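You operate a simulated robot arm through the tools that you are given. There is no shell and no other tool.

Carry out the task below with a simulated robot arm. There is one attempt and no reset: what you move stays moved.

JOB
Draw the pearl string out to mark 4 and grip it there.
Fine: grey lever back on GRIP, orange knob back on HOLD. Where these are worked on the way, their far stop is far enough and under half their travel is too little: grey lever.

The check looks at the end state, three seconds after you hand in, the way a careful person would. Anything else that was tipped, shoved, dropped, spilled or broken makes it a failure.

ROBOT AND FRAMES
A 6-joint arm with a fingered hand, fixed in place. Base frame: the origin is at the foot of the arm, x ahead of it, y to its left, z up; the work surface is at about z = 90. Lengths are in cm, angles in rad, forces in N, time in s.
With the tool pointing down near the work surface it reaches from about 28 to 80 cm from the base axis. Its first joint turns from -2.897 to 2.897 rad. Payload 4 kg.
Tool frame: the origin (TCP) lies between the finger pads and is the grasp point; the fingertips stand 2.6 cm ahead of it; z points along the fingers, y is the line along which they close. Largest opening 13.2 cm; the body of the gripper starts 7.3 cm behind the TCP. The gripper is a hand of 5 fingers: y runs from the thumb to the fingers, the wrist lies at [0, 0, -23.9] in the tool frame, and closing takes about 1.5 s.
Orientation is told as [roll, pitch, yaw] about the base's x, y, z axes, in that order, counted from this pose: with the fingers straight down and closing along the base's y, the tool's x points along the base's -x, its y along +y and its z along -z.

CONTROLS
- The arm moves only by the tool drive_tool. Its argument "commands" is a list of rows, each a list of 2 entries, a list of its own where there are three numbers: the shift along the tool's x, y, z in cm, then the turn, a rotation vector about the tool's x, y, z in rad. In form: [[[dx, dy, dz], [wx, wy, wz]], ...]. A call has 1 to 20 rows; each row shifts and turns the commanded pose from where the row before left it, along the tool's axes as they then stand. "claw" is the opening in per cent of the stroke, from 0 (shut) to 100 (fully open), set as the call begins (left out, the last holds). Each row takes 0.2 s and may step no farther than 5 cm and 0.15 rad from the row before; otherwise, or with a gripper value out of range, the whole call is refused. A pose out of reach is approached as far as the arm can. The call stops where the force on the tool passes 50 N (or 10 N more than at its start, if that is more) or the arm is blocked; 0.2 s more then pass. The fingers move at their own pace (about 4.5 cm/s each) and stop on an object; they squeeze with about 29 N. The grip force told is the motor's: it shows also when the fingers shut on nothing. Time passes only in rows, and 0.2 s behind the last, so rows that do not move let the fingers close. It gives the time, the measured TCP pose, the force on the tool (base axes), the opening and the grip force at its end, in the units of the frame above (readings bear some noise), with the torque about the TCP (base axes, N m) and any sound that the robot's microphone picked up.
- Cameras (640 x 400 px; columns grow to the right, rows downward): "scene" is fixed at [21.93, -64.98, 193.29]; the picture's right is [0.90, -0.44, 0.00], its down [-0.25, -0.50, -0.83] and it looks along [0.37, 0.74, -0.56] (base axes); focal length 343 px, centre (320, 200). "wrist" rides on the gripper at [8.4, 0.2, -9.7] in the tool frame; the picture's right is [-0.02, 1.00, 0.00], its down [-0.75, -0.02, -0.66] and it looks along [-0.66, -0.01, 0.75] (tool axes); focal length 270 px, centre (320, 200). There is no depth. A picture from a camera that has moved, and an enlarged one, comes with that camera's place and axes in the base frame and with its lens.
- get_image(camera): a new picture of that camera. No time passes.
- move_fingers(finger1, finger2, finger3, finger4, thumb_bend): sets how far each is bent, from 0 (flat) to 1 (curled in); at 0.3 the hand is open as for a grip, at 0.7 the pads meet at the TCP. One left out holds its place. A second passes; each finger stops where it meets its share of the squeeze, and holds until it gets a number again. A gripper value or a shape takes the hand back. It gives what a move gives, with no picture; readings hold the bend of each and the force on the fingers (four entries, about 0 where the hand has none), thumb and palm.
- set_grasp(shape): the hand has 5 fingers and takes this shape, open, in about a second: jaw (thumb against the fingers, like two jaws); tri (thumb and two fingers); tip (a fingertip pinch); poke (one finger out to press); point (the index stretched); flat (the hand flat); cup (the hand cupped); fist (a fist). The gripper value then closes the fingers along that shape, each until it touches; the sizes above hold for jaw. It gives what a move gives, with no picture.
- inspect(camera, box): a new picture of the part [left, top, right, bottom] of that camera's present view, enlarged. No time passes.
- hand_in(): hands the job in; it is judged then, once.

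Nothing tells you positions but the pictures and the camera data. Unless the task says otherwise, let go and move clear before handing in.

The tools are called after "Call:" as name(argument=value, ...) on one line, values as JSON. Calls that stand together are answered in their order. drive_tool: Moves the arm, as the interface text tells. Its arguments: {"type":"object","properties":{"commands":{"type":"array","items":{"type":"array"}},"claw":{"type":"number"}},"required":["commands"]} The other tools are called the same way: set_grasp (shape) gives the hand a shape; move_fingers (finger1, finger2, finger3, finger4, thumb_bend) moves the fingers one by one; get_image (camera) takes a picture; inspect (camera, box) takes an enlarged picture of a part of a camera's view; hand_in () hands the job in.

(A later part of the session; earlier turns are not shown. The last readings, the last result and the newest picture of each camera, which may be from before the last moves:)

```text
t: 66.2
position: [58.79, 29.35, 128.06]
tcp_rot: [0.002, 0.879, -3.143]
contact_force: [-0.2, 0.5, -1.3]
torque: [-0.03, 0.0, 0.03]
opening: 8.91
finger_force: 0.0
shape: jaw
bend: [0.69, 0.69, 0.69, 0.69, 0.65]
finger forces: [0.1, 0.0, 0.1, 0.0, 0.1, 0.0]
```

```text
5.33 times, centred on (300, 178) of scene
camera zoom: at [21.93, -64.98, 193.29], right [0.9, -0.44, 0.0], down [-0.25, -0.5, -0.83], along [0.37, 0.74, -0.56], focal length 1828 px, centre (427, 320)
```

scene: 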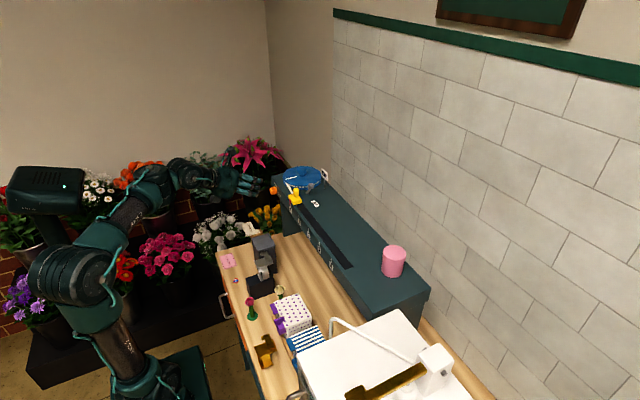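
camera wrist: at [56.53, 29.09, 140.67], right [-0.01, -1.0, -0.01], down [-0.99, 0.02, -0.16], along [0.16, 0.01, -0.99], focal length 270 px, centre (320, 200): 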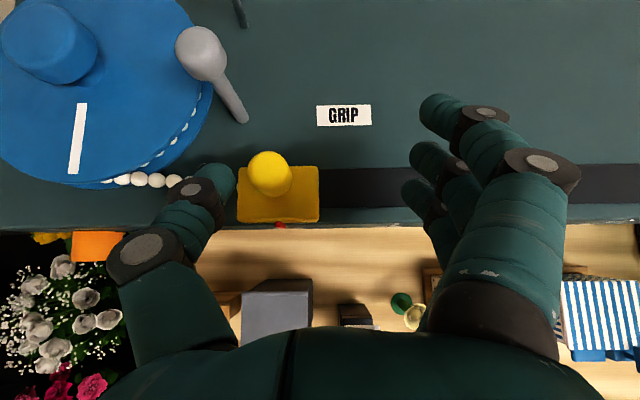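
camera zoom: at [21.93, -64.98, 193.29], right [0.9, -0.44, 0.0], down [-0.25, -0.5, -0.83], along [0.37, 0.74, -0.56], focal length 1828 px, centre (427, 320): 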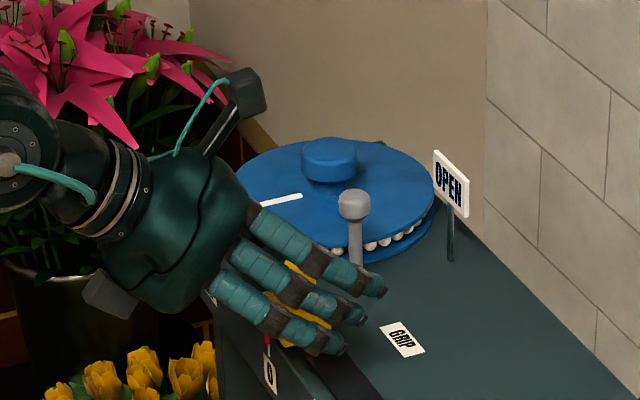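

The thumb is beside the handle, no contact yet. Pushing gently toward −y, 2.5 cm first, to see how the shuttle responds.

Call:
drive_tool(commands=[[[0, 0.7, 0], [0, 0, 0]], [[0, 0.6, 0], [0, 0, 0]], [[0, 0.6, 0], [0, 0, 0]], [[0, 0.6, 0], [0, 0, 0]], [[0, 0, 0], [0, 0, 0]]])

Call:
get_image(camera="wrist")

Call:
inspect(camera="scene", box=[250, 140, 350, 215])

```text
t: 67.4
position: [58.69, 26.63, 128.11]
tcp_rot: [0.0, 0.88, 3.142]
contact_force: [-0.6, -0.8, -0.9]
torque: [0.01, 0.0, 0.04]
opening: 8.97
finger_force: 0.0
shape: jaw
bend: [0.69, 0.69, 0.69, 0.69, 0.64]
finger forces: [0.0, 0.1, 0.0, 0.0, 0.1, 0.0]
```

```text
taken
camera wrist: at [56.42, 26.44, 140.67], right [-0.01, -1.0, -0.01], down [-0.99, 0.02, -0.16], along [0.16, 0.01, -0.99], focal length 270 px, centre (320, 200)
```

wrist: 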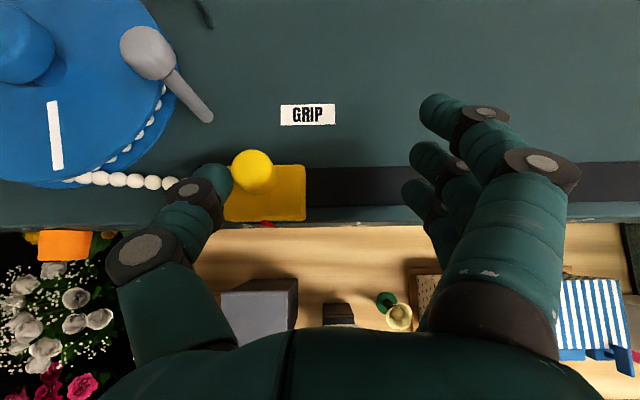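

```text
5.33 times, centred on (300, 178) of scene
camera zoom: at [21.93, -64.98, 193.29], right [0.9, -0.44, 0.0], down [-0.25, -0.5, -0.83], along [0.37, 0.74, -0.56], focal length 1828 px, centre (427, 320)
```

zoom: 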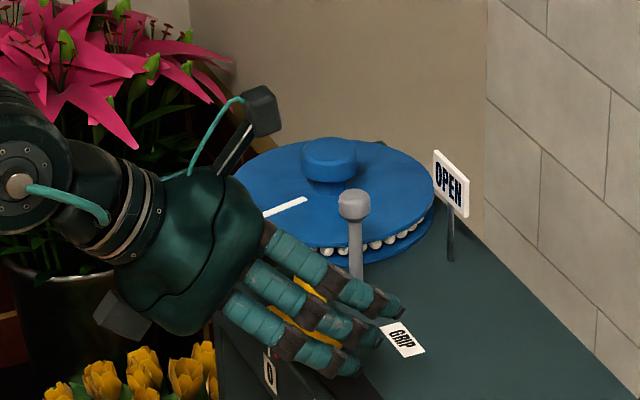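

The shuttle slides easily (≈1 N) and the string follows. Continuing the draw in 1 cm steps.

Call:
drive_tool(commands=[[[0, 1, 0], [0, 0, 0]], [[0, 1, 0], [0, 0, 0]], [[0, 1, 0], [0, 0, 0]], [[0, 1, 0], [0, 0, 0]], [[0, 1, 0], [0, 0, 0]], [[0, 1, 0], [0, 0, 0]], [[0, 1, 0], [0, 0, 0]], [[0, 1, 0], [0, 0, 0]], [[0, 1, 0], [0, 0, 0]], [[0, 1, 0], [0, 0, 0]], [[0, 0, 0], [0, 0, 0]]])

Call:
get_image(camera="wrist")

Call:
inspect(camera="scene", box=[250, 140, 410, 260])

```text
t: 69.8
position: [58.56, 16.71, 127.94]
tcp_rot: [0.003, 0.879, -3.142]
contact_force: [-0.8, 0.0, -0.4]
torque: [-0.03, -0.01, 0.02]
opening: 8.96
finger_force: 0.0
shape: jaw
bend: [0.69, 0.69, 0.69, 0.69, 0.64]
finger forces: [0.0, 0.0, 0.0, 0.1, 0.1, 0.0]
```

```text
taken
camera wrist: at [56.31, 16.52, 140.61], right [-0.01, -1.0, -0.01], down [-0.99, 0.02, -0.16], along [0.16, 0.01, -0.99], focal length 270 px, centre (320, 200)
```

wrist: 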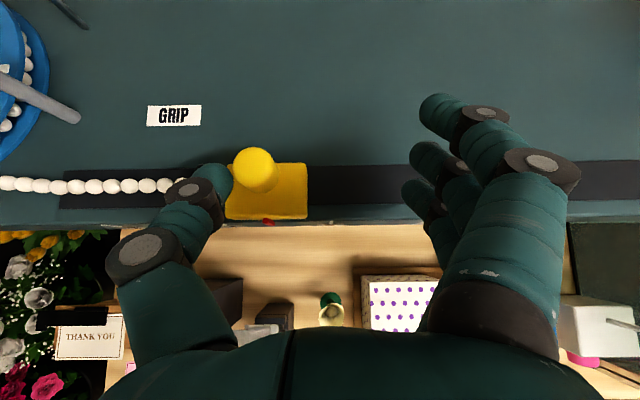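

```text
3.33 times, centred on (330, 200) of scene
camera zoom: at [21.93, -64.98, 193.29], right [0.9, -0.44, 0.0], down [-0.25, -0.5, -0.83], along [0.37, 0.74, -0.56], focal length 1143 px, centre (287, 200)
```

zoom: 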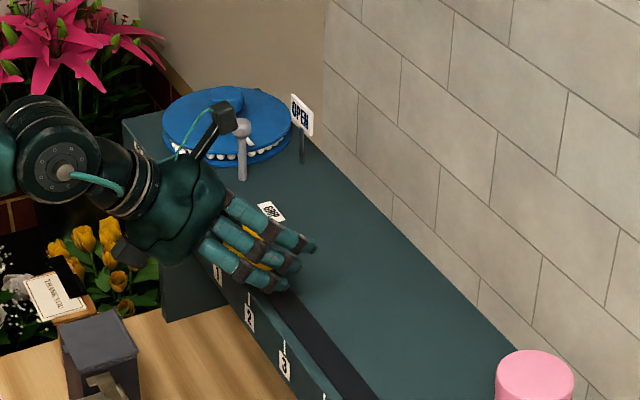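

The string is being drawn out smoothly; the handle is now near y≈19.7. Another 10 cm.

Call:
drive_tool(commands=[[[0, 1, 0], [0, 0, 0]], [[0, 1, 0], [0, 0, 0]], [[0, 1, 0], [0, 0, 0]], [[0, 1, 0], [0, 0, 0]], [[0, 1, 0], [0, 0, 0]], [[0, 1, 0], [0, 0, 0]], [[0, 1, 0], [0, 0, 0]], [[0, 1, 0], [0, 0, 0]], [[0, 1, 0], [0, 0, 0]], [[0, 1, 0], [0, 0, 0]], [[0, 0, 0], [0, 0, 0]]])

Call:
get_image(camera="wrist")

Call:
inspect(camera="scene", box=[260, 150, 420, 290])

```text
t: 72.2
position: [58.53, 6.61, 127.94]
tcp_rot: [0.003, 0.88, -3.14]
contact_force: [-0.3, 0.2, 0.5]
torque: [-0.02, -0.02, 0.02]
opening: 8.97
finger_force: 0.1
shape: jaw
bend: [0.69, 0.69, 0.69, 0.69, 0.64]
finger forces: [0.1, 0.0, 0.0, 0.0, 0.1, 0.0]
```

```text
taken
camera wrist: at [56.38, 6.44, 140.72], right [-0.01, -1.0, -0.01], down [-0.99, 0.02, -0.16], along [0.16, 0.01, -0.99], focal length 270 px, centre (320, 200)
```

wrist: 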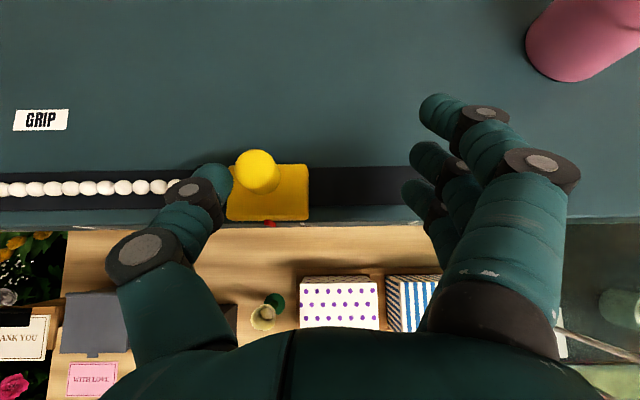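

```text
2.86 times, centred on (340, 220) of scene
camera zoom: at [21.93, -64.98, 193.29], right [0.9, -0.44, 0.0], down [-0.25, -0.5, -0.83], along [0.37, 0.74, -0.56], focal length 980 px, centre (263, 143)
```

zoom: 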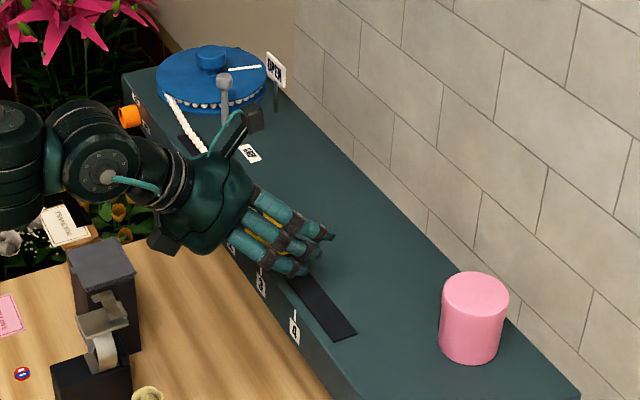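

Handle at ≈y 9.6; the pink cylinder stays well clear of the fingers (≥4 cm). Pushing 8 cm more, then I'll check the pointer against tick 4.

Call:
drive_tool(commands=[[[0, 1, 0], [0, 0, 0]], [[0, 1, 0], [0, 0, 0]], [[0, 1, 0], [0, 0, 0]], [[0, 1, 0], [0, 0, 0]], [[0, 1, 0], [0, 0, 0]], [[0, 1, 0], [0, 0, 0]], [[0, 1, 0], [0, 0, 0]], [[0, 1, 0], [0, 0, 0]], [[0, 0, 0], [0, 0, 0]]])

Call:
get_image(camera="wrist")

Call:
inspect(camera="scene", box=[300, 190, 420, 290])

Call:
inspect(camera="wrist", box=[200, 140, 360, 240])

```text
t: 74.2
position: [58.5, -1.28, 127.99]
tcp_rot: [0.0, 0.879, -3.141]
contact_force: [-0.5, 0.2, 0.6]
torque: [0.02, 0.01, 0.02]
opening: 8.96
finger_force: 0.1
shape: jaw
bend: [0.69, 0.69, 0.69, 0.69, 0.64]
finger forces: [0.0, 0.1, 0.1, 0.1, 0.0, 0.0]
```

```text
taken
camera wrist: at [56.4, -1.58, 140.67], right [-0.01, -1.0, -0.01], down [-0.99, 0.02, -0.16], along [0.16, 0.01, -0.99], focal length 270 px, centre (320, 200)
```

wrist: 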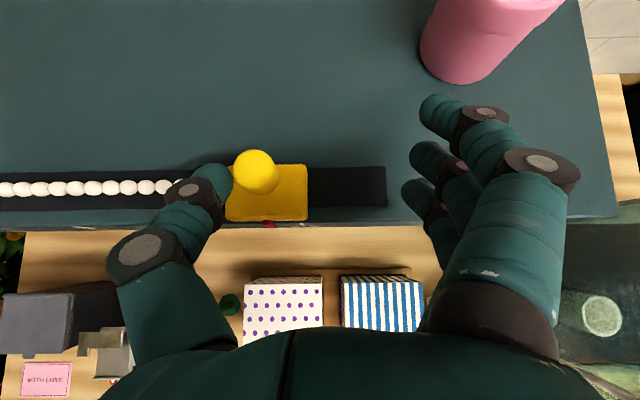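

```text
4.00 times, centred on (360, 240) of scene
camera zoom: at [21.93, -64.98, 193.29], right [0.9, -0.44, 0.0], down [-0.25, -0.5, -0.83], along [0.37, 0.74, -0.56], focal length 1371 px, centre (160, 40)
```

zoom: 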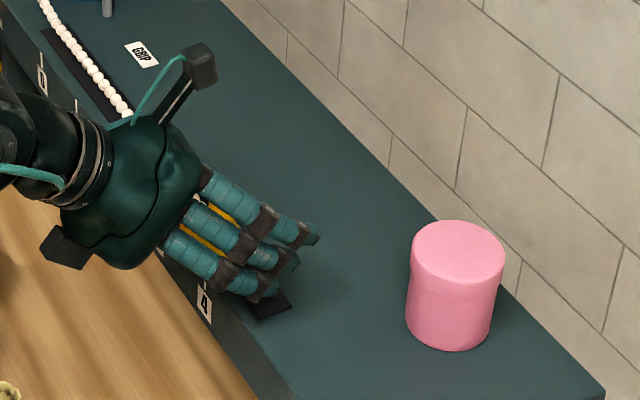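

```text
4.00 times, centred on (280, 190) of wrist
camera zoom: at [56.4, -1.58, 140.67], right [-0.01, -1.0, -0.01], down [-0.99, 0.02, -0.16], along [0.16, 0.01, -0.99], focal length 1081 px, centre (480, 240)
```

zoom: 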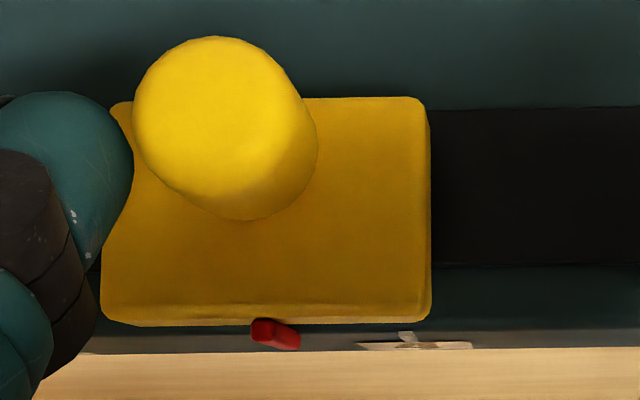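

From above I can see the red pointer about 2 cm short of the tick at 4. Pushing 1.5 cm more, then fine adjustment.

Call:
drive_tool(commands=[[[0, 0.5, 0], [0, 0, 0]], [[0, 0.5, 0], [0, 0, 0]], [[0, 0.5, 0], [0, 0, 0]], [[0, 0, 0], [0, 0, 0]]])

Call:
inspect(camera="wrist", box=[230, 180, 350, 240])

Call:
inspect(camera="scene", box=[320, 220, 400, 280])

```text
t: 75.2
position: [58.49, -2.9, 127.91]
tcp_rot: [0.003, 0.881, -3.143]
contact_force: [-0.7, -0.5, -0.7]
torque: [-0.01, -0.04, 0.01]
opening: 8.96
finger_force: 0.1
shape: jaw
bend: [0.69, 0.69, 0.69, 0.69, 0.64]
finger forces: [0.0, 0.0, 0.1, 0.1, 0.0, 0.0]
```

```text
5.33 times, centred on (290, 210) of wrist
camera zoom: at [56.34, -3.04, 140.62], right [-0.01, -1.0, -0.01], down [-0.99, 0.02, -0.16], along [0.16, 0.01, -0.99], focal length 1442 px, centre (480, 147)
```

zoom: 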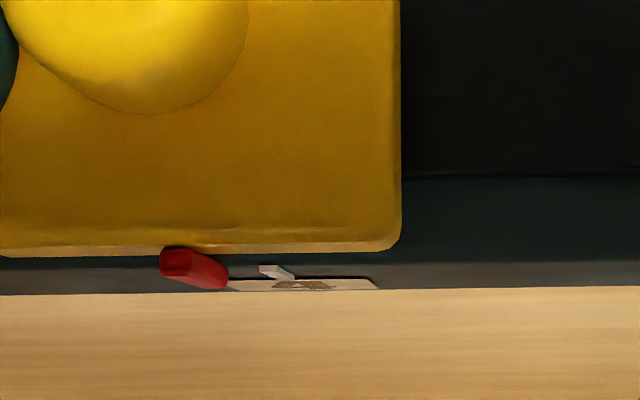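

```text
6.67 times, centred on (360, 250) of scene
camera zoom: at [21.93, -64.98, 193.29], right [0.9, -0.44, 0.0], down [-0.25, -0.5, -0.83], along [0.37, 0.74, -0.56], focal length 2286 px, centre (53, -133)
```

zoom: 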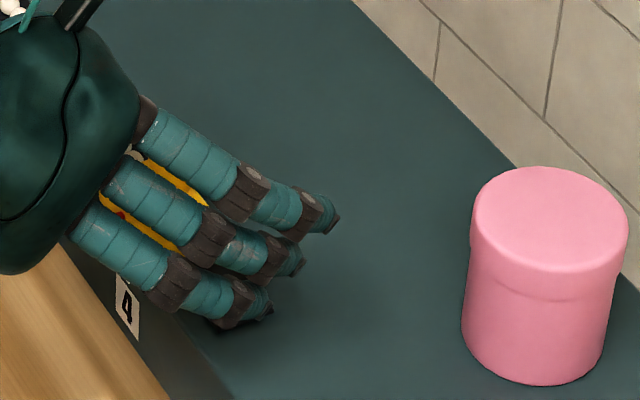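

The pointer's lower end is still ≈0.7 cm short of the tick. Pushing 0.7 cm more.

Call:
drive_tool(commands=[[[0, 0.35, 0], [0, 0, 0]], [[0, 0.35, 0], [0, 0, 0]], [[0, 0, 0], [0, 0, 0]], [[0, 0, 0], [0, 0, 0]]])

Call:
inspect(camera="wrist", box=[230, 180, 350, 240])

```text
t: 76.2
position: [58.52, -3.48, 128.03]
tcp_rot: [0.0, 0.88, -3.142]
contact_force: [-0.7, 0.1, -0.2]
torque: [0.0, 0.0, -0.01]
opening: 8.96
finger_force: 0.0
shape: jaw
bend: [0.69, 0.69, 0.69, 0.69, 0.64]
finger forces: [0.0, 0.0, 0.1, 0.0, 0.2, 0.1]
```

```text
5.33 times, centred on (290, 210) of wrist
camera zoom: at [56.33, -3.66, 140.66], right [-0.01, -1.0, -0.01], down [-0.99, 0.02, -0.16], along [0.16, 0.01, -0.99], focal length 1442 px, centre (480, 147)
```

zoom: 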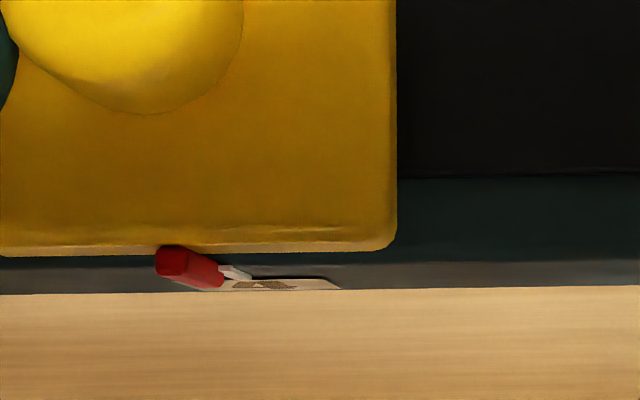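

Call:
drive_tool(commands=[[[0, 0.2, 0], [0, 0, 0]], [[0, 0, 0], [0, 0, 0]], [[0, 0, 0], [0, 0, 0]]])

Call:
inspect(camera="wrist", box=[230, 180, 350, 240])

```text
t: 77.0
position: [58.66, -3.69, 127.86]
tcp_rot: [0.003, 0.879, -3.142]
contact_force: [-0.5, -0.4, 0.7]
torque: [0.0, 0.02, 0.03]
opening: 8.96
finger_force: 0.0
shape: jaw
bend: [0.69, 0.69, 0.69, 0.69, 0.64]
finger forces: [0.0, 0.1, 0.0, 0.0, 0.2, 0.0]
```

```text
5.33 times, centred on (290, 210) of wrist
camera zoom: at [56.37, -3.88, 140.67], right [-0.01, -1.0, -0.01], down [-0.99, 0.02, -0.16], along [0.16, 0.01, -0.99], focal length 1442 px, centre (480, 147)
```

zoom: 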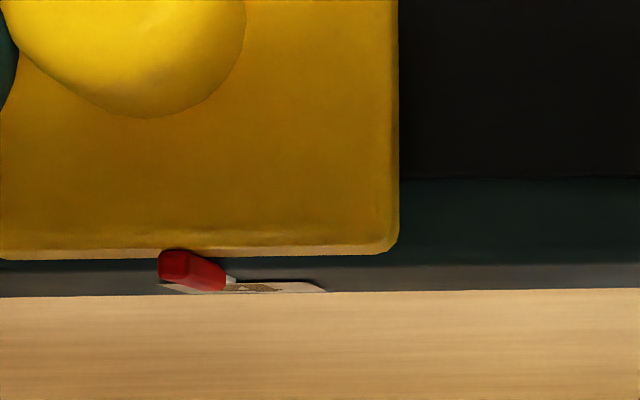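

Pointer and tick now look aligned. I'll back the thumb off 1 cm, and watch whether the shuttle stays.

Call:
drive_tool(commands=[[[0, -0.5, 0], [0, 0, 0]], [[0, -0.5, 0], [0, 0, 0]], [[0, 0, 0], [0, 0, 0]], [[0, 0, 0], [0, 0, 0]], [[0, 0, 0], [0, 0, 0]]])

Call:
inspect(camera="wrist", box=[200, 140, 360, 240])

```text
t: 78.2
position: [58.58, -2.79, 128.04]
tcp_rot: [0.001, 0.88, -3.142]
contact_force: [-0.3, -0.7, 0.3]
torque: [0.0, 0.01, -0.01]
opening: 8.96
finger_force: 0.1
shape: jaw
bend: [0.69, 0.69, 0.69, 0.69, 0.64]
finger forces: [0.0, 0.0, 0.0, 0.0, 0.0, 0.1]
```

```text
4.00 times, centred on (280, 190) of wrist
camera zoom: at [56.41, -2.9, 140.68], right [-0.01, -1.0, -0.01], down [-0.99, 0.02, -0.16], along [0.16, 0.01, -0.99], focal length 1081 px, centre (480, 240)
```

zoom: 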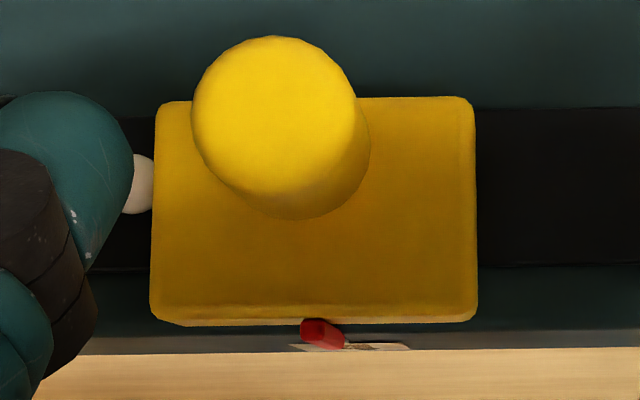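

The shuttle stays put. Retracting the hand along the tool axis so I can check pointer alignment with a free view.

Call:
drive_tool(commands=[[[0, 0, -3], [0, 0, 0]], [[0, 0, -4], [0, 0, 0]], [[0, -3, -3], [0, 0, 0]], [[0, -4, 0], [0, 0, 0]], [[0, -4, 0], [0, 0, 0]], [[0, 0, 0], [0, 0, 0]]])

Call:
inspect(camera="scene", box=[325, 220, 375, 275])

Call:
get_image(camera="wrist")

Call:
get_image(camera="scene")

```text
t: 79.6
position: [50.96, 8.26, 134.35]
tcp_rot: [0.002, 0.878, 3.142]
contact_force: [0.9, -0.2, -0.2]
torque: [0.04, 0.0, -0.01]
opening: 8.97
finger_force: 0.1
shape: jaw
bend: [0.69, 0.69, 0.69, 0.69, 0.64]
finger forces: [0.0, 0.0, 0.1, 0.1, 0.1, 0.1]
```

```text
7.27 times, centred on (350, 248) of scene
camera zoom: at [21.93, -64.98, 193.29], right [0.9, -0.44, 0.0], down [-0.25, -0.5, -0.83], along [0.37, 0.74, -0.56], focal length 2493 px, centre (102, -146)
```

zoom: 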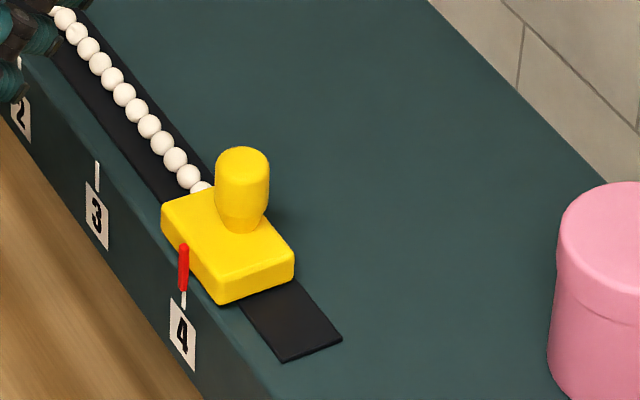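

```text
taken
camera wrist: at [48.72, 8.13, 147.03], right [-0.01, -1.0, -0.01], down [-0.99, 0.02, -0.16], along [0.16, 0.01, -0.99], focal length 270 px, centre (320, 200)
```

wrist: 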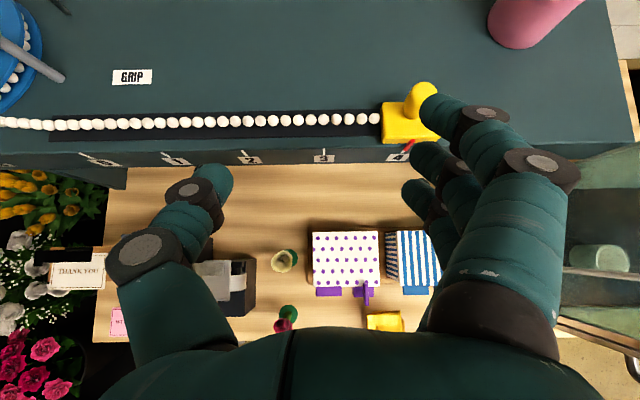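

```text
taken
```

scene: 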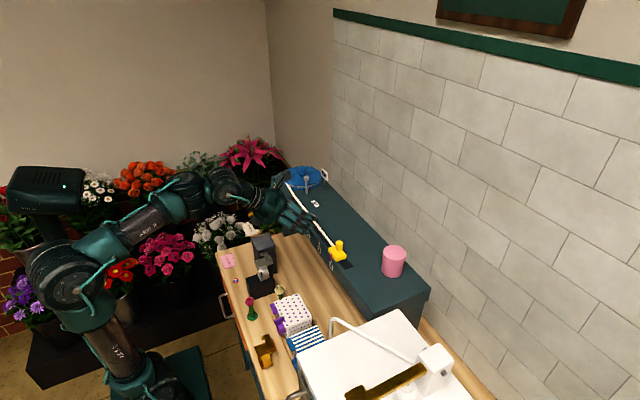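

Let me zoom in tightly on pointer versus tick 4 to judge the alignment.

Call:
inspect(camera="scene", box=[336, 248, 360, 272])

Call:
inspect(camera="wrist", box=[370, 120, 440, 170])

```text
16.00 times, centred on (348, 260) of scene
camera zoom: at [21.93, -64.98, 193.29], right [0.9, -0.44, 0.0], down [-0.25, -0.5, -0.83], along [0.37, 0.74, -0.56], focal length 5485 px, centre (-128, -760)
```

zoom: 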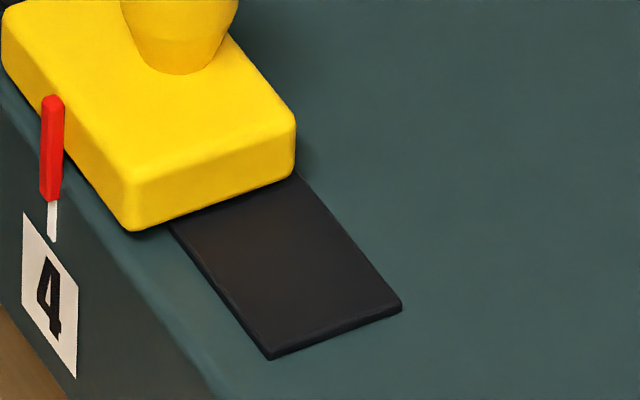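

```text
8.00 times, centred on (405, 145) of wrist
camera zoom: at [48.72, 8.13, 147.03], right [-0.01, -1.0, -0.01], down [-0.99, 0.02, -0.16], along [0.16, 0.01, -0.99], focal length 2162 px, centre (-360, 640)
```

zoom: 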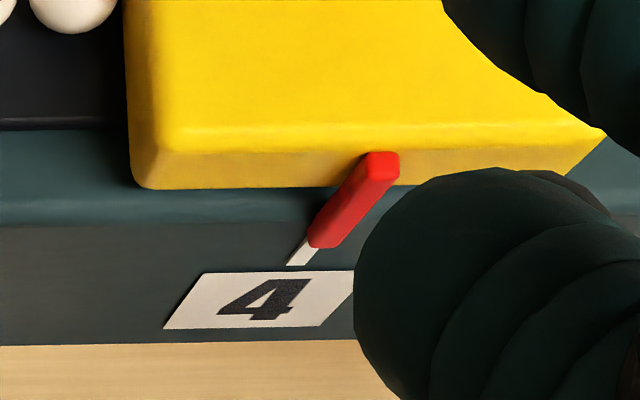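

The pointer sits on tick 4 in both views, and the shuttle stays. Now back to the lever: I'll travel left at safe height and stop in front of it with the thumb on its +y side.

Call:
drive_tool(commands=[[[0, -4.9, 0], [0, 0, 0]], [[0, -4.9, 0], [0, 0, 0]], [[0, -4.9, 0], [0, 0, 0]], [[0, -4.9, 0], [0, 0, 0]], [[0, -4.94, 0], [0, 0, 0]], [[2.63, 0, 3.37], [0, 0, 0]], [[2.63, 0, 3.37], [0, 0, 0]], [[0, 0, 0], [0, 0, 0]], [[0, 0, 0], [0, 0, 0]]])

Call:
get_image(camera="wrist")

Call:
inspect(camera="scene", box=[240, 140, 360, 230])

```text
t: 81.6
position: [59.41, 32.74, 134.27]
tcp_rot: [0.002, 0.881, -3.142]
contact_force: [0.2, -0.5, -0.6]
torque: [0.04, 0.0, -0.02]
opening: 8.97
finger_force: 0.0
shape: jaw
bend: [0.69, 0.69, 0.69, 0.69, 0.64]
finger forces: [0.0, 0.0, 0.0, 0.0, 0.1, 0.1]
```

```text
taken
camera wrist: at [57.23, 32.64, 146.84], right [-0.01, -1.0, -0.01], down [-0.99, 0.02, -0.16], along [0.16, 0.01, -0.99], focal length 270 px, centre (320, 200)
```

wrist: 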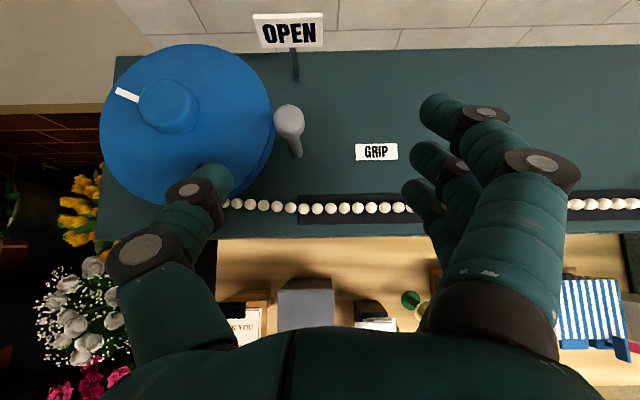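

```text
4.44 times, centred on (300, 185) of scene
camera zoom: at [21.93, -64.98, 193.29], right [0.9, -0.44, 0.0], down [-0.25, -0.5, -0.83], along [0.37, 0.74, -0.56], focal length 1524 px, centre (409, 267)
```

zoom: 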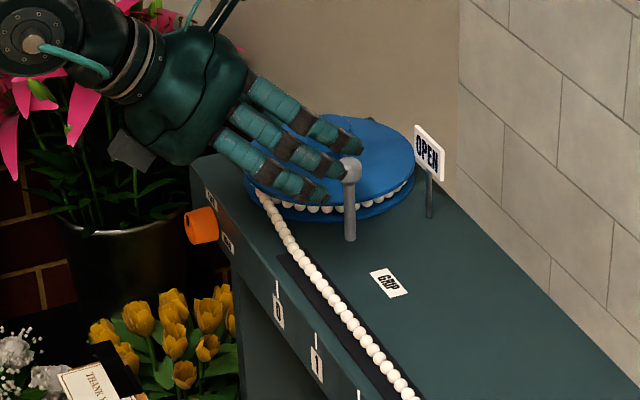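

Lever still upright; thumb will pass about 1.4 cm on its +y side. Advancing 7 cm along the tool axis.

Call:
drive_tool(commands=[[[0, 0, 2.3], [0, 0, 0]], [[0, 0, 2.3], [0, 0, 0]], [[0, 0, 2.4], [0, 0, 0]], [[0, 0, 0], [0, 0, 0]]])

Call:
get_image(camera="wrist")

Call:
inspect(camera="scene", box=[240, 140, 360, 230])

```text
t: 82.6
position: [64.74, 32.77, 129.76]
tcp_rot: [0.002, 0.879, -3.144]
contact_force: [0.3, 0.1, 0.7]
torque: [-0.01, 0.03, 0.02]
opening: 8.96
finger_force: 0.0
shape: jaw
bend: [0.69, 0.69, 0.69, 0.69, 0.64]
finger forces: [0.0, 0.0, 0.0, 0.0, 0.2, 0.1]
```

```text
taken
camera wrist: at [62.61, 32.56, 142.38], right [-0.01, -1.0, -0.01], down [-0.99, 0.02, -0.16], along [0.16, 0.01, -0.99], focal length 270 px, centre (320, 200)
```

wrist: 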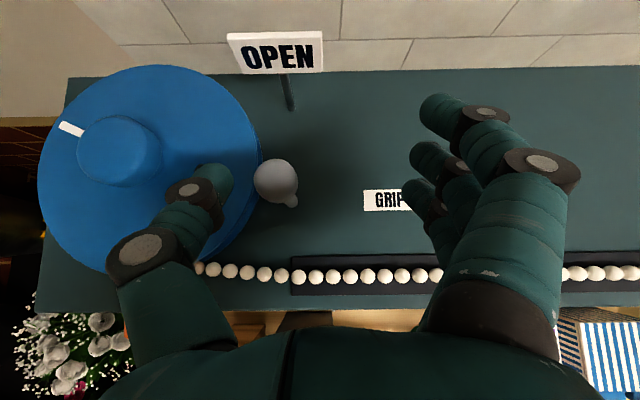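

```text
4.44 times, centred on (300, 185) of scene
camera zoom: at [21.93, -64.98, 193.29], right [0.9, -0.44, 0.0], down [-0.25, -0.5, -0.83], along [0.37, 0.74, -0.56], focal length 1524 px, centre (409, 267)
```

zoom: 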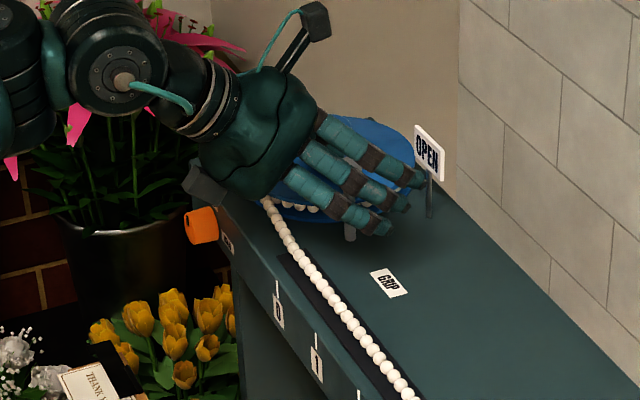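

Positioned. Pushing the lever back toward −y (GRIP), following its arc slightly downward.

Call:
drive_tool(commands=[[[0, 0.7, 0], [0, 0, 0]], [[0, 0.7, 0], [0, 0, 0]], [[0, 0.7, 0], [0, 0, 0]], [[0, 0.7, 0], [0, 0, 0]], [[-0.154, 0.7, 0.128], [0, 0, 0]], [[-0.154, 0.6, 0.128], [0, 0, 0]], [[0, 0, 0], [0, 0, 0]]])

Call:
get_image(camera="wrist")

Call:
inspect(camera="scene", box=[240, 140, 360, 230])

```text
t: 84.2
position: [65.04, 28.89, 129.27]
tcp_rot: [0.001, 0.882, -3.141]
contact_force: [0.1, 0.8, -0.7]
torque: [-0.03, -0.03, 0.06]
opening: 8.95
finger_force: 0.1
shape: jaw
bend: [0.69, 0.69, 0.69, 0.69, 0.64]
finger forces: [0.0, 0.0, 0.0, 0.0, 0.0, 0.0]
```

```text
taken
camera wrist: at [62.76, 28.61, 141.89], right [-0.01, -1.0, -0.01], down [-0.99, 0.02, -0.16], along [0.16, 0.01, -0.99], focal length 270 px, centre (320, 200)
```

wrist: 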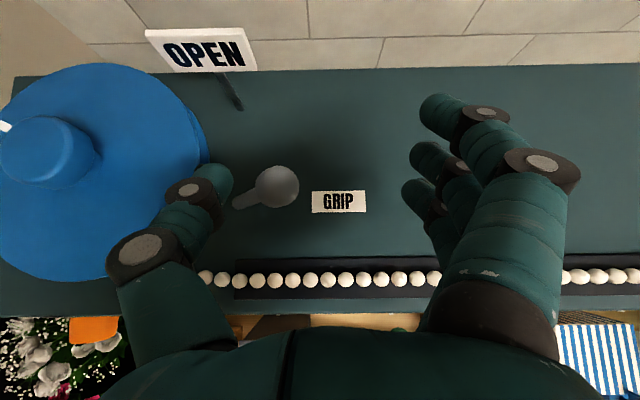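

```text
4.44 times, centred on (300, 185) of scene
camera zoom: at [21.93, -64.98, 193.29], right [0.9, -0.44, 0.0], down [-0.25, -0.5, -0.83], along [0.37, 0.74, -0.56], focal length 1524 px, centre (409, 267)
```

zoom: 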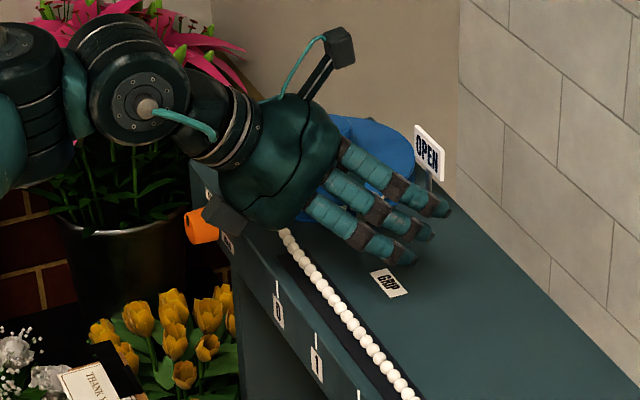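

The lever has swung back: the ball is at y≈31.0 again, its original GRIP spot. I'll give a light press to confirm it is seated against the stop.

Call:
drive_tool(commands=[[[-0.2, 0.6, 0.16], [0, 0, 0]], [[-0.1, 0.4, 0.08], [0, 0, 0]], [[0, 0.3, 0], [0, 0, 0]], [[0, 0, 0], [0, 0, 0]]])

Call:
get_image(camera="wrist")

```text
t: 85.2
position: [64.98, 27.45, 128.85]
tcp_rot: [0.002, 0.879, -3.142]
contact_force: [0.4, 1.5, -0.3]
torque: [0.04, 0.04, 0.05]
opening: 8.97
finger_force: 0.1
shape: jaw
bend: [0.69, 0.69, 0.69, 0.69, 0.64]
finger forces: [0.1, 0.1, 0.0, 0.1, 1.9, 0.0]
```

```text
taken
camera wrist: at [62.74, 27.26, 141.6], right [-0.01, -1.0, -0.01], down [-0.99, 0.02, -0.16], along [0.16, 0.01, -0.99], focal length 270 px, centre (320, 200)
```

wrist: 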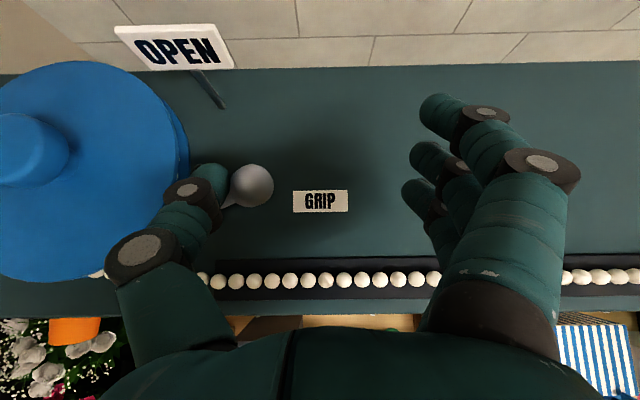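

The lever is firmly at GRIP (thumb feels 1.9 N against the stop, ball unmoved). Backing off, retracting, and heading to the orange knob.

Call:
drive_tool(commands=[[[0, -0.8, 0], [0, 0, 0]], [[0, 0, -3], [0, 0, 0]], [[0, 0, -3], [0, 0, 0]], [[0, 0, -3], [0, 0, 0]], [[-1.93, -2.95, -2.33], [0, 0, 0]], [[-1.93, -2.95, -2.33], [0, 0, 0]], [[-1.93, -2.95, -2.33], [0, 0, 0]], [[-1.93, -2.95, -2.33], [0, 0, 0]], [[0, 0, 0], [0, 0.138, 0]], [[0, 0, 0], [0, 0.138, 0]], [[0, 0, 0], [0, 0.138, 0]], [[0, 0, 0], [0, 0.138, 0]], [[0, 0, 0], [0, 0.138, 0]], [[0, 0, 0], [0, 0, 0]]])

Call:
get_image(camera="scene")

Call:
inspect(camera="scene", box=[260, 150, 360, 225])

```text
t: 88.2
position: [45.87, 40.15, 134.58]
tcp_rot: [1.915, 1.57, -1.229]
contact_force: [-0.7, -0.7, 0.5]
torque: [0.01, 0.0, 0.0]
opening: 8.96
finger_force: 0.2
shape: jaw
bend: [0.69, 0.69, 0.69, 0.69, 0.64]
finger forces: [0.1, 0.0, 0.0, 0.0, 0.0, 0.1]
```

```text
taken
```

scene: 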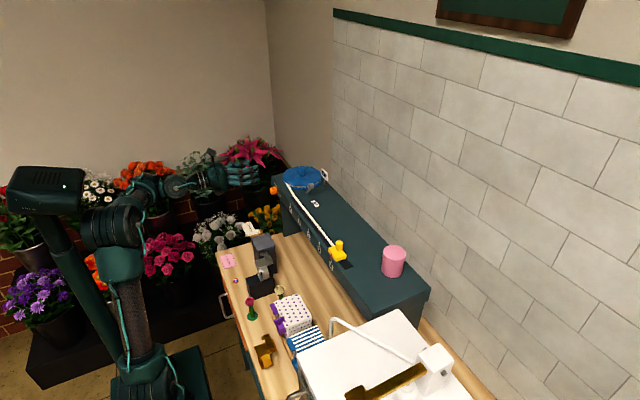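

```text
5.33 times, centred on (310, 188) of scene
camera zoom: at [21.93, -64.98, 193.29], right [0.9, -0.44, 0.0], down [-0.25, -0.5, -0.83], along [0.37, 0.74, -0.56], focal length 1828 px, centre (373, 267)
```

zoom: 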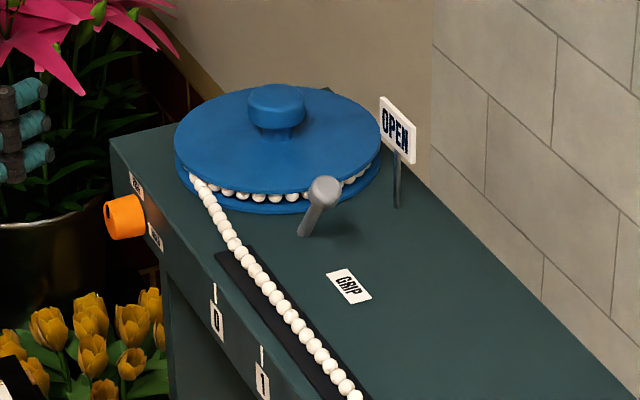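

Lever is at GRIP and the string is out. Now lowering to the knob's height and rolling the hand to +90° so it can turn the knob back (FREE→HOLD is +90°).

Call:
drive_tool(commands=[[[-3.95, -1.79, 0], [0, 0, 0]], [[-3.95, -1.79, 0], [0, 0, 0]], [[-3.95, -1.79, 0], [0, 0, 0]], [[-3.95, -1.79, 0], [0, 0, 0]], [[0, 0, 0], [0, 0, -0.15]], [[0, 0, 0], [0, 0, -0.15]], [[0, 0, 0], [0, 0, -0.15]], [[0, 0, 0], [0, 0, -0.15]], [[0, 0, 0], [0, 0, -0.15]], [[0, 0, 0], [0, 0, -0.15]], [[0, 0, 0], [0, 0, -0.15]], [[0, 0, 0], [0, 0, -0.15]], [[0, 0, 0], [0, 0, -0.15]], [[0, 0, 0], [0, 0, -0.15]], [[0, 0, 0], [0, 0, -0.07]], [[0, 0, 0], [0, 0, 0]]], claw=100)

Call:
get_image(camera="wrist")

Call:
inspect(camera="scene", box=[200, 150, 320, 240])

```text
t: 91.6
position: [45.82, 47.19, 118.76]
tcp_rot: [1.57, -0.001, -1.573]
contact_force: [0.1, -0.4, -0.2]
torque: [-0.01, 0.01, 0.01]
opening: 13.2
finger_force: 0.0
shape: jaw
bend: [0.3, 0.3, 0.3, 0.3, 0.3]
finger forces: [0.0, 0.0, 0.0, 0.0, 0.1, 0.0]
```

```text
taken
camera wrist: at [36.02, 55.62, 118.94], right [0.0, -0.02, 1.0], down [-0.66, -0.75, -0.01], along [0.75, -0.66, -0.01], focal length 270 px, centre (320, 200)
```

wrist: 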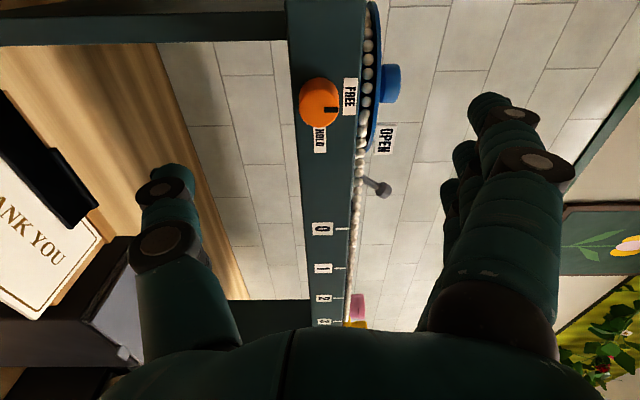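

```text
4.44 times, centred on (260, 195) of scene
camera zoom: at [21.93, -64.98, 193.29], right [0.9, -0.44, 0.0], down [-0.25, -0.5, -0.83], along [0.37, 0.74, -0.56], focal length 1524 px, centre (587, 222)
```

zoom: 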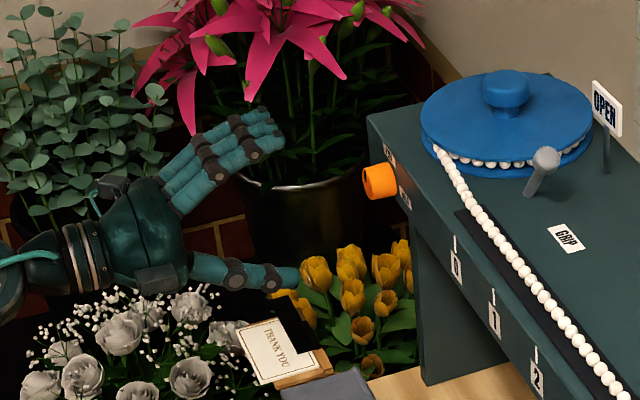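

Knob visible with pointer at FREE, hand rolled with fingers above and thumb below. Advancing to straddle it and closing.

Call:
drive_tool(commands=[[[0.1, 0, 3.5], [0, 0, 0]], [[0, 0, 3.5], [0, 0, 0]], [[0, 0, 1.2], [0, 0, 0]], [[0, 0, 0], [0, 0, 0]]])

Call:
get_image(camera="wrist")

Call:
inspect(camera="scene", box=[220, 150, 320, 225])

```text
t: 92.6
position: [54.16, 47.21, 118.77]
tcp_rot: [1.569, 0.001, -1.572]
contact_force: [0.2, 0.1, 1.4]
torque: [0.02, 0.0, -0.01]
opening: 13.18
finger_force: 0.0
shape: jaw
bend: [0.3, 0.3, 0.3, 0.3, 0.3]
finger forces: [0.0, 0.0, 0.0, 0.1, 0.1, 0.0]
```

```text
taken
camera wrist: at [44.3, 55.73, 118.83], right [0.0, -0.02, 1.0], down [-0.66, -0.75, -0.01], along [0.75, -0.66, -0.01], focal length 270 px, centre (320, 200)
```

wrist: 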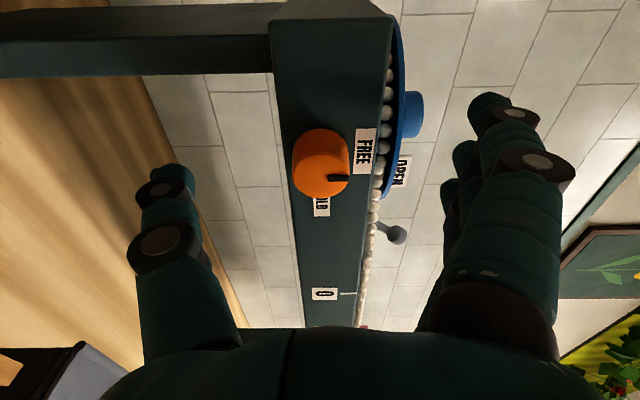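

```text
5.33 times, centred on (270, 188) of scene
camera zoom: at [21.93, -64.98, 193.29], right [0.9, -0.44, 0.0], down [-0.25, -0.5, -0.83], along [0.37, 0.74, -0.56], focal length 1828 px, centre (587, 267)
```

zoom: 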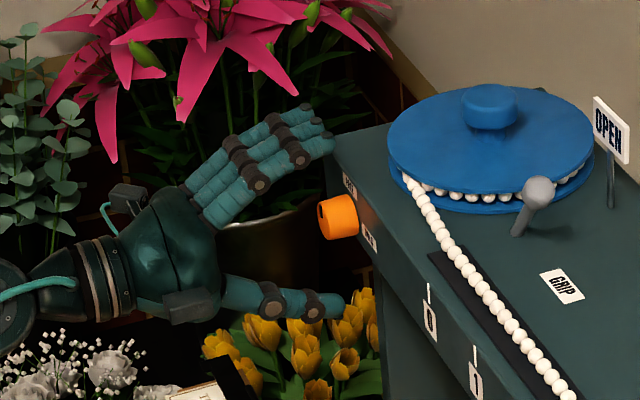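

Call:
drive_tool(commands=[[[0, 0, 0], [0, 0, 0]], [[0, 0, 0], [0, 0, 0]], [[0, 0, 0], [0, 0, 0]], [[0, 0, 0], [0, 0, 0]], [[0, 0, 0], [0, 0, 0]], [[0, 0, 0], [0, 0, 0]], [[0, 0, 0], [0, 0, 0]], [[0, 0, 0], [0, 0, 0]], [[0, 0, 0], [0, 0, 0]]], claw=0)

Call:
get_image(camera="wrist")

Call:
inspect(camera="scene", box=[220, 150, 320, 225])

```text
t: 94.6
position: [54.21, 47.31, 118.57]
tcp_rot: [1.567, -0.002, -1.572]
contact_force: [0.2, -1.7, -7.4]
torque: [-0.05, 0.05, -0.08]
opening: 1.1
finger_force: 29.7
shape: jaw
bend: [0.67, 0.72, 0.72, 0.67, 0.7]
finger forces: [0.0, 8.6, 7.5, 0.1, 23.7, 0.1]
```

```text
taken
camera wrist: at [44.31, 55.72, 118.71], right [0.0, -0.02, 1.0], down [-0.66, -0.75, -0.01], along [0.75, -0.66, -0.02], focal length 270 px, centre (320, 200)
```

wrist: 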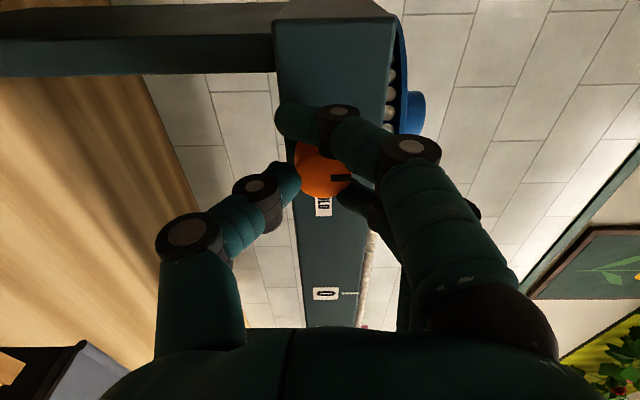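

```text
5.33 times, centred on (270, 188) of scene
camera zoom: at [21.93, -64.98, 193.29], right [0.9, -0.44, 0.0], down [-0.25, -0.5, -0.83], along [0.37, 0.74, -0.56], focal length 1828 px, centre (587, 267)
```

zoom: 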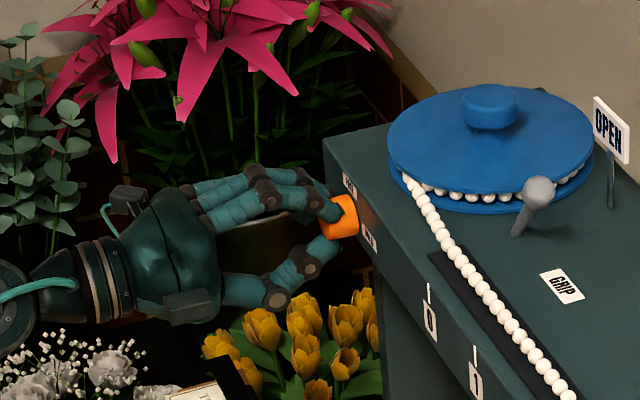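

The knob is gripped as before. Turning +90° back to HOLD.

Call:
drive_tool(commands=[[[0, 0, 0], [0, 0, 0.1]], [[0, 0, 0], [0, 0, 0.1]], [[0, 0, 0], [0, 0, 0.1]], [[0, 0, 0], [0, 0, 0.1]], [[0, 0, 0], [0, 0, 0.1]], [[0, 0, 0], [0, 0, 0.1]], [[0, 0, 0], [0, 0, 0.1]], [[0, 0, 0], [0, 0, 0.1]], [[0, 0, 0], [0, 0, 0.1]], [[0, 0, 0], [0, 0, 0.1]], [[0, 0, 0], [0, 0, 0.1]], [[0, 0, 0], [0, 0, 0.1]], [[0, 0, 0], [0, 0, 0.1]], [[0, 0, 0], [0, 0, 0.1]], [[0, 0, 0], [0, 0, 0.1]], [[0, 0, 0], [0, 0, 0.08]], [[0, 0, 0], [0, 0, 0]]])

Call:
get_image(camera="wrist")

Call:
inspect(camera="scene", box=[220, 150, 320, 225])

```text
t: 98.2
position: [54.05, 47.47, 118.65]
tcp_rot: [-1.243, 1.56, 1.901]
contact_force: [0.8, 12.3, -27.4]
torque: [-0.27, 0.49, 0.17]
opening: 1.11
finger_force: 28.5
shape: jaw
bend: [0.67, 0.72, 0.72, 0.67, 0.7]
finger forces: [0.1, 6.8, 12.7, 0.0, 28.8, 0.0]
```

```text
taken
camera wrist: at [44.28, 47.17, 127.08], right [0.0, -1.0, -0.03], down [-0.66, 0.02, -0.75], along [0.75, 0.02, -0.66], focal length 270 px, centre (320, 200)
```

wrist: 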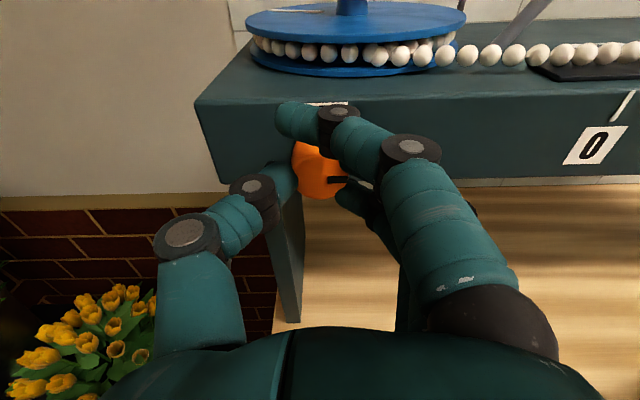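

```text
5.33 times, centred on (270, 188) of scene
camera zoom: at [21.93, -64.98, 193.29], right [0.9, -0.44, 0.0], down [-0.25, -0.5, -0.83], along [0.37, 0.74, -0.56], focal length 1828 px, centre (587, 267)
```

zoom: 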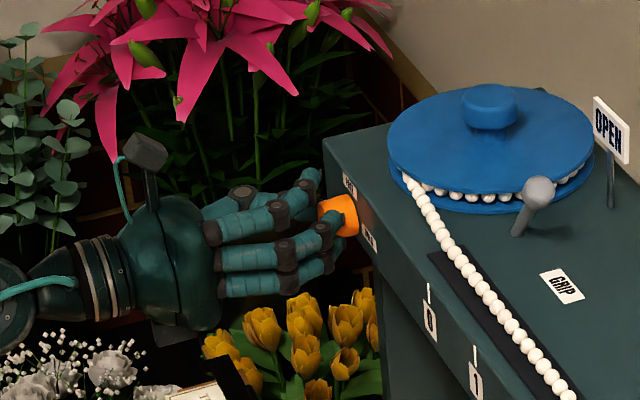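

The pointer is at HOLD and pressed to its stop. Releasing and backing away.

Call:
drive_tool(commands=[[[0, 0, 0], [0, 0, 0]], [[0, 0, 0], [0, 0, 0]], [[0, 0, 0], [0, 0, 0]], [[0, 0, 0], [0, 0, 0]], [[0, 0, 0], [0, 0, 0]], [[0, 0, 0], [0, 0, 0]], [[0, 0, 0], [0, 0, 0]], [[0, 0, 0], [0, 0, 0]], [[0, 0, -3], [0, 0, 0]], [[0, 0, -4], [0, 0, 0]], [[0, 0, 0], [0, 0, 0]]], claw=100)

Call:
get_image(camera="wrist")

Call:
inspect(camera="wrist", box=[260, 70, 420, 170])

```text
t: 100.6
position: [47.11, 47.21, 118.88]
tcp_rot: [-1.453, 1.561, 1.687]
contact_force: [0.5, -0.9, 0.9]
torque: [-0.03, -0.03, 0.02]
opening: 13.17
finger_force: 0.1
shape: jaw
bend: [0.3, 0.3, 0.3, 0.3, 0.3]
finger forces: [0.0, 0.1, 0.0, 0.1, 0.0, 0.1]
```

```text
taken
camera wrist: at [37.29, 46.93, 127.22], right [0.0, -1.0, -0.03], down [-0.66, 0.02, -0.75], along [0.75, 0.02, -0.66], focal length 270 px, centre (320, 200)
```

wrist: 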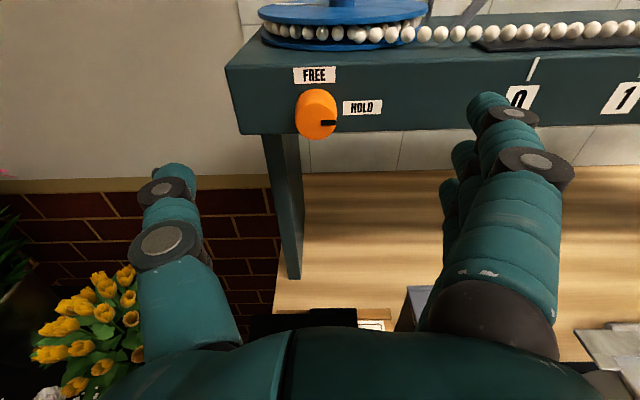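

```text
4.00 times, centred on (340, 120) of wrist
camera zoom: at [37.29, 46.93, 127.22], right [0.0, -1.0, -0.03], down [-0.66, 0.02, -0.75], along [0.75, 0.02, -0.66], focal length 1081 px, centre (240, 520)
```

zoom: 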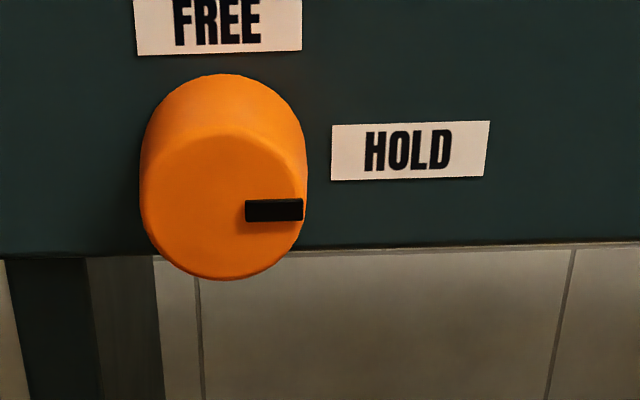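

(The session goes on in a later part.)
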